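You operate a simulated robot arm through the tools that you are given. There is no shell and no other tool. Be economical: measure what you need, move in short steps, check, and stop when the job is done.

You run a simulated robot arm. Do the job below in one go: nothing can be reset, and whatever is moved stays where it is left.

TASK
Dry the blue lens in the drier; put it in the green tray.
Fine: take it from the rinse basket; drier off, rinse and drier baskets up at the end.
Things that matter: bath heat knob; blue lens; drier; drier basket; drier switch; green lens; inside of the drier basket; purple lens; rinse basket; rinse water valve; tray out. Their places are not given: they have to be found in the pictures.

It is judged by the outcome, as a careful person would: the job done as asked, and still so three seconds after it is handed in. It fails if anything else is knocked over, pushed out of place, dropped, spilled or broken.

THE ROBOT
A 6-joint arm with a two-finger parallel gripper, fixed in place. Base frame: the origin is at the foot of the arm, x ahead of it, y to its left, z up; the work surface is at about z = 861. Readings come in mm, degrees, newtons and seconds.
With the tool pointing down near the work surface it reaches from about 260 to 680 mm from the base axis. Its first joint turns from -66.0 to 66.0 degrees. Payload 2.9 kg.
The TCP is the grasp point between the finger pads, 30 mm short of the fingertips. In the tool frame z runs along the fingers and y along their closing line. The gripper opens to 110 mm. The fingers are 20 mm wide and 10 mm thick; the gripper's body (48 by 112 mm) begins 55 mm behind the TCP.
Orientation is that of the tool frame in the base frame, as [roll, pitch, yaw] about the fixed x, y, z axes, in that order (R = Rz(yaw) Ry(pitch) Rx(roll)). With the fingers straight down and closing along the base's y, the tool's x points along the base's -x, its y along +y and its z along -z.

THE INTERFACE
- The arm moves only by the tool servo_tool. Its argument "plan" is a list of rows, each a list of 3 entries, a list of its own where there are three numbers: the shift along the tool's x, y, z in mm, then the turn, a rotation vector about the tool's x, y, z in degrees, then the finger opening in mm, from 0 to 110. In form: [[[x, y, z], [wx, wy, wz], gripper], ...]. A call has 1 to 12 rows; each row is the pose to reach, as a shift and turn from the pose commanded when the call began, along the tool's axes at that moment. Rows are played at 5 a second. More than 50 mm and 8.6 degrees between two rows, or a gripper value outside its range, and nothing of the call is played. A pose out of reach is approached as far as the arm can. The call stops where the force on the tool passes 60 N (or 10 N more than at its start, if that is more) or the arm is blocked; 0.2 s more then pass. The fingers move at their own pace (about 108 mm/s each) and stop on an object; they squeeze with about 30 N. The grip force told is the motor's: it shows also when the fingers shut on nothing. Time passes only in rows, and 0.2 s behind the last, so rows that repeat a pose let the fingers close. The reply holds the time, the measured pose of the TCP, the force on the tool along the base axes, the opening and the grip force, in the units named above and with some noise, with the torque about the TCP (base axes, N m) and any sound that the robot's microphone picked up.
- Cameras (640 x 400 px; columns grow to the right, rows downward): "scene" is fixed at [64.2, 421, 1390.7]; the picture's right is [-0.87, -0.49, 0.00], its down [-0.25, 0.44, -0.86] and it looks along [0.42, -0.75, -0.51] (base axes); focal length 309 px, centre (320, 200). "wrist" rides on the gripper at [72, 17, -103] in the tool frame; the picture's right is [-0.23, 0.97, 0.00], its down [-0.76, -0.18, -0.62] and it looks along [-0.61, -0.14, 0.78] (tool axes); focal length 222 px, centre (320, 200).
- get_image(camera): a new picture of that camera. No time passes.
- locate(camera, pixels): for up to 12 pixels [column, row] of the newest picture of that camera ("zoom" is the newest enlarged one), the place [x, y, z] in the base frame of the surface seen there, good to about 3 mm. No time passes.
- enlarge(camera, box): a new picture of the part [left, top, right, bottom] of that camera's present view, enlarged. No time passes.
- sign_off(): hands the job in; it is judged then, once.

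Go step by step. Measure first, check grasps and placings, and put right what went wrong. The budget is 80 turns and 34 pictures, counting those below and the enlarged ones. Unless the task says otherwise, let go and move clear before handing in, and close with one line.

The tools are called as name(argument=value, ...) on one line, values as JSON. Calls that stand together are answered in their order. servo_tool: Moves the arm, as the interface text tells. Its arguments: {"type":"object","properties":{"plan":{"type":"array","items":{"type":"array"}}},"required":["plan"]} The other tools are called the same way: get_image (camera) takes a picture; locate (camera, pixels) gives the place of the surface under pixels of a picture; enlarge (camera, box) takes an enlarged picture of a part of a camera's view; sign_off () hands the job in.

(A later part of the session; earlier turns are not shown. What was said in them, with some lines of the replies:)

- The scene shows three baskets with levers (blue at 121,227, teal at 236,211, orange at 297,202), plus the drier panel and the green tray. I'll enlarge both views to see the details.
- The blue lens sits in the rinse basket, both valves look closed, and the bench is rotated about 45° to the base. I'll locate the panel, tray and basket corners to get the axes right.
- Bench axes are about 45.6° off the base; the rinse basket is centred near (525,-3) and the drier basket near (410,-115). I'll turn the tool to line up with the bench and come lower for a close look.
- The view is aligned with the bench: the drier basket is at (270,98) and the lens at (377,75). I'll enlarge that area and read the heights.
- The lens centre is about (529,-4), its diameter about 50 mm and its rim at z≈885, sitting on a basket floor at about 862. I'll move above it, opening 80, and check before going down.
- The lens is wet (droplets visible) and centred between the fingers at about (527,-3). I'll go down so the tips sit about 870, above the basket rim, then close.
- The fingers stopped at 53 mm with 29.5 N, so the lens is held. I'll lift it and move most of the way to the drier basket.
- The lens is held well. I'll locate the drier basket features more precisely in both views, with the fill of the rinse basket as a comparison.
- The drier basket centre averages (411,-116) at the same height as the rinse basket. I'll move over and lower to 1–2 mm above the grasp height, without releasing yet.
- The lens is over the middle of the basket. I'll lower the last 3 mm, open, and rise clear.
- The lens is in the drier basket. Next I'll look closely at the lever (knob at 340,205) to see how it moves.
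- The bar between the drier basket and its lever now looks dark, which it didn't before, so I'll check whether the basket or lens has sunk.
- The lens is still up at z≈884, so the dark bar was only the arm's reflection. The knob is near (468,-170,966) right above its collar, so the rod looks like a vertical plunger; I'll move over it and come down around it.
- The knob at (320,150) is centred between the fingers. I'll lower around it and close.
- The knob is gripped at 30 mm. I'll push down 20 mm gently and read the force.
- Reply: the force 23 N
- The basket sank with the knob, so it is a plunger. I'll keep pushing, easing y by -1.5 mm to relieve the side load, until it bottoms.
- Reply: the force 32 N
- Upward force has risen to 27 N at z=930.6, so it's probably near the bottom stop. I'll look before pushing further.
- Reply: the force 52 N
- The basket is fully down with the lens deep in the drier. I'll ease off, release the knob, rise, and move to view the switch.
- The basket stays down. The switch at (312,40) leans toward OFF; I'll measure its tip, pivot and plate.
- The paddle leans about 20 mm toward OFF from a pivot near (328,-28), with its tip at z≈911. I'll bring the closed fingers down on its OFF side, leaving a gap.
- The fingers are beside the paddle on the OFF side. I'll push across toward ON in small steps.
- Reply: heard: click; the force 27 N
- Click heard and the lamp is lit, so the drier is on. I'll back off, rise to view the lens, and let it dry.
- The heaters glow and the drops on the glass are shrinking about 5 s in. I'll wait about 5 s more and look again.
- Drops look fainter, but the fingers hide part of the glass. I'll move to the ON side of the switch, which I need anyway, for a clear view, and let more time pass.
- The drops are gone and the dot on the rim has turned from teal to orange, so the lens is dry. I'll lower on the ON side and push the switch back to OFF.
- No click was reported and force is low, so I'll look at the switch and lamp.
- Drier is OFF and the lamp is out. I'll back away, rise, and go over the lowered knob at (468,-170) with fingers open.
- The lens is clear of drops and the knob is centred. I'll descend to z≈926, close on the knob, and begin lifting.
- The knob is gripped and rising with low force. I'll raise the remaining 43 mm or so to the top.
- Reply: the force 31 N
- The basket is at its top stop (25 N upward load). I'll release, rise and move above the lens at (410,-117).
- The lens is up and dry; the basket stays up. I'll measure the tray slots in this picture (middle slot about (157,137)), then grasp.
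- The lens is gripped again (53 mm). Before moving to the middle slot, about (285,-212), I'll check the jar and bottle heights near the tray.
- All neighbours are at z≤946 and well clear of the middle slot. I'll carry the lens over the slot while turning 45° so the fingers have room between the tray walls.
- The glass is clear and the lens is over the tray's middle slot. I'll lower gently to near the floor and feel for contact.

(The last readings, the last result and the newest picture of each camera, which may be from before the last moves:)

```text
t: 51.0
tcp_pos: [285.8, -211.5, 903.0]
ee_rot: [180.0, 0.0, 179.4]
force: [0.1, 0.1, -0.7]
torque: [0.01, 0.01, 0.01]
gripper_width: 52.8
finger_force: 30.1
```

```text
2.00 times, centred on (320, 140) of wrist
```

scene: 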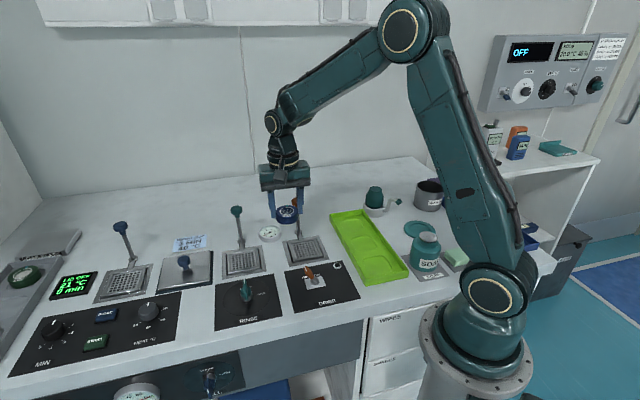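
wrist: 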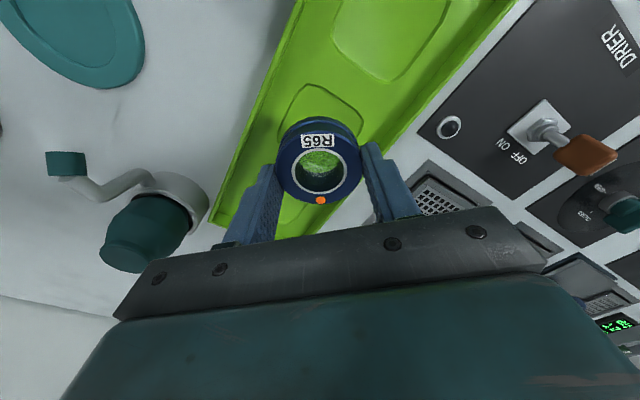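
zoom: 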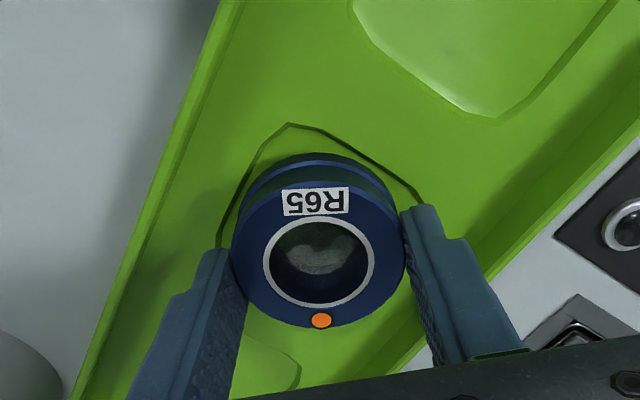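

The lens is inside the slot outline, no contact yet. I'll ease down a millimetre at a time until it touches.

servo_tool(plan=[[[0, 0, 1], [0, 0, 0], 40], [[0, 0, 2], [0, 0, 0], 40], [[0, 0, 2], [0, 0, 0], 40]])

```text
t: 51.8
tcp_pos: [285.4, -211.9, 902.9]
ee_rot: [180.0, -0.1, 179.4]
force: [0.2, 0.5, -0.3]
torque: [-0.01, 0.04, -0.04]
gripper_width: 53.2
finger_force: 29.9
```

servo_tool(plan=[[[0, 0, 1], [0, 0, 0], 40], [[0, 0, 2], [0, 0, 0], 40], [[0, 0, 2], [0, 0, 0], 40]])

```text
t: 52.6
tcp_pos: [285.4, -212.3, 900.9]
ee_rot: [-179.9, 0.2, 179.4]
force: [-2.7, 1.7, 21.5]
torque: [0.05, -0.42, 0.01]
gripper_width: 53.2
finger_force: 30.2
```

Contact is at 21 N upward, so the lens is on the tray floor. I'll ease off 1 mm, open a little, and rise clear.

servo_tool(plan=[[[0, 0, -1], [0, 0, 0], 40], [[0, 0, -1], [0, 0, 0], 55], [[0, 0, -1], [0, 0, 0], 62], [[0, 0, -1], [0, 0, 0], 62], [[0, 0, -25], [0, 0, 0], 62], [[0, 0, -70], [0, 0, 0], 62], [[0, 0, -115], [0, 0, 0], 62], [[0, 0, -160], [0, 0, 0], 62], [[0, 0, -160], [0, 0, 0], 62]])

get_image(camera="scene")

get_image(camera="wrist")

```text
t: 54.6
tcp_pos: [286.5, -211.1, 1061.0]
ee_rot: [-179.9, -0.1, 179.4]
force: [0.1, 0.1, 0.5]
torque: [0.01, -0.02, 0.02]
gripper_width: 62.1
finger_force: 0.1
```

```text
1 pictures are left
```

scene: 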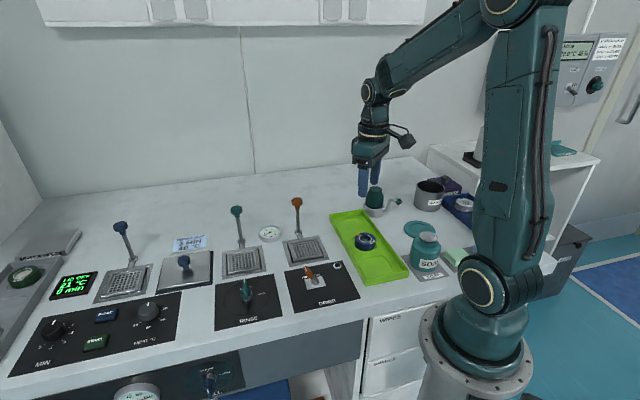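

```text
0 pictures are left
```

wrist: 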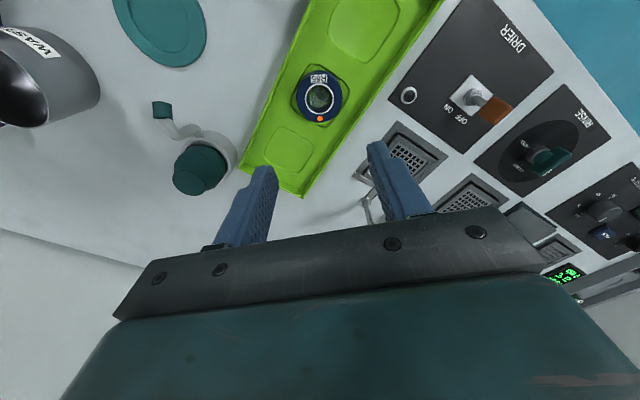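

The lens sits in the middle slot of the green tray (365,241). The drier switch is OFF with its lamp out, both baskets are up, and nothing else has moved, so I'm handing in.

sign_off()

```text
The job is handed in.
```

The blue lens was dried in the drier and is now in the middle slot of the green tray; the drier is off and the rinse and drier baskets are both up.
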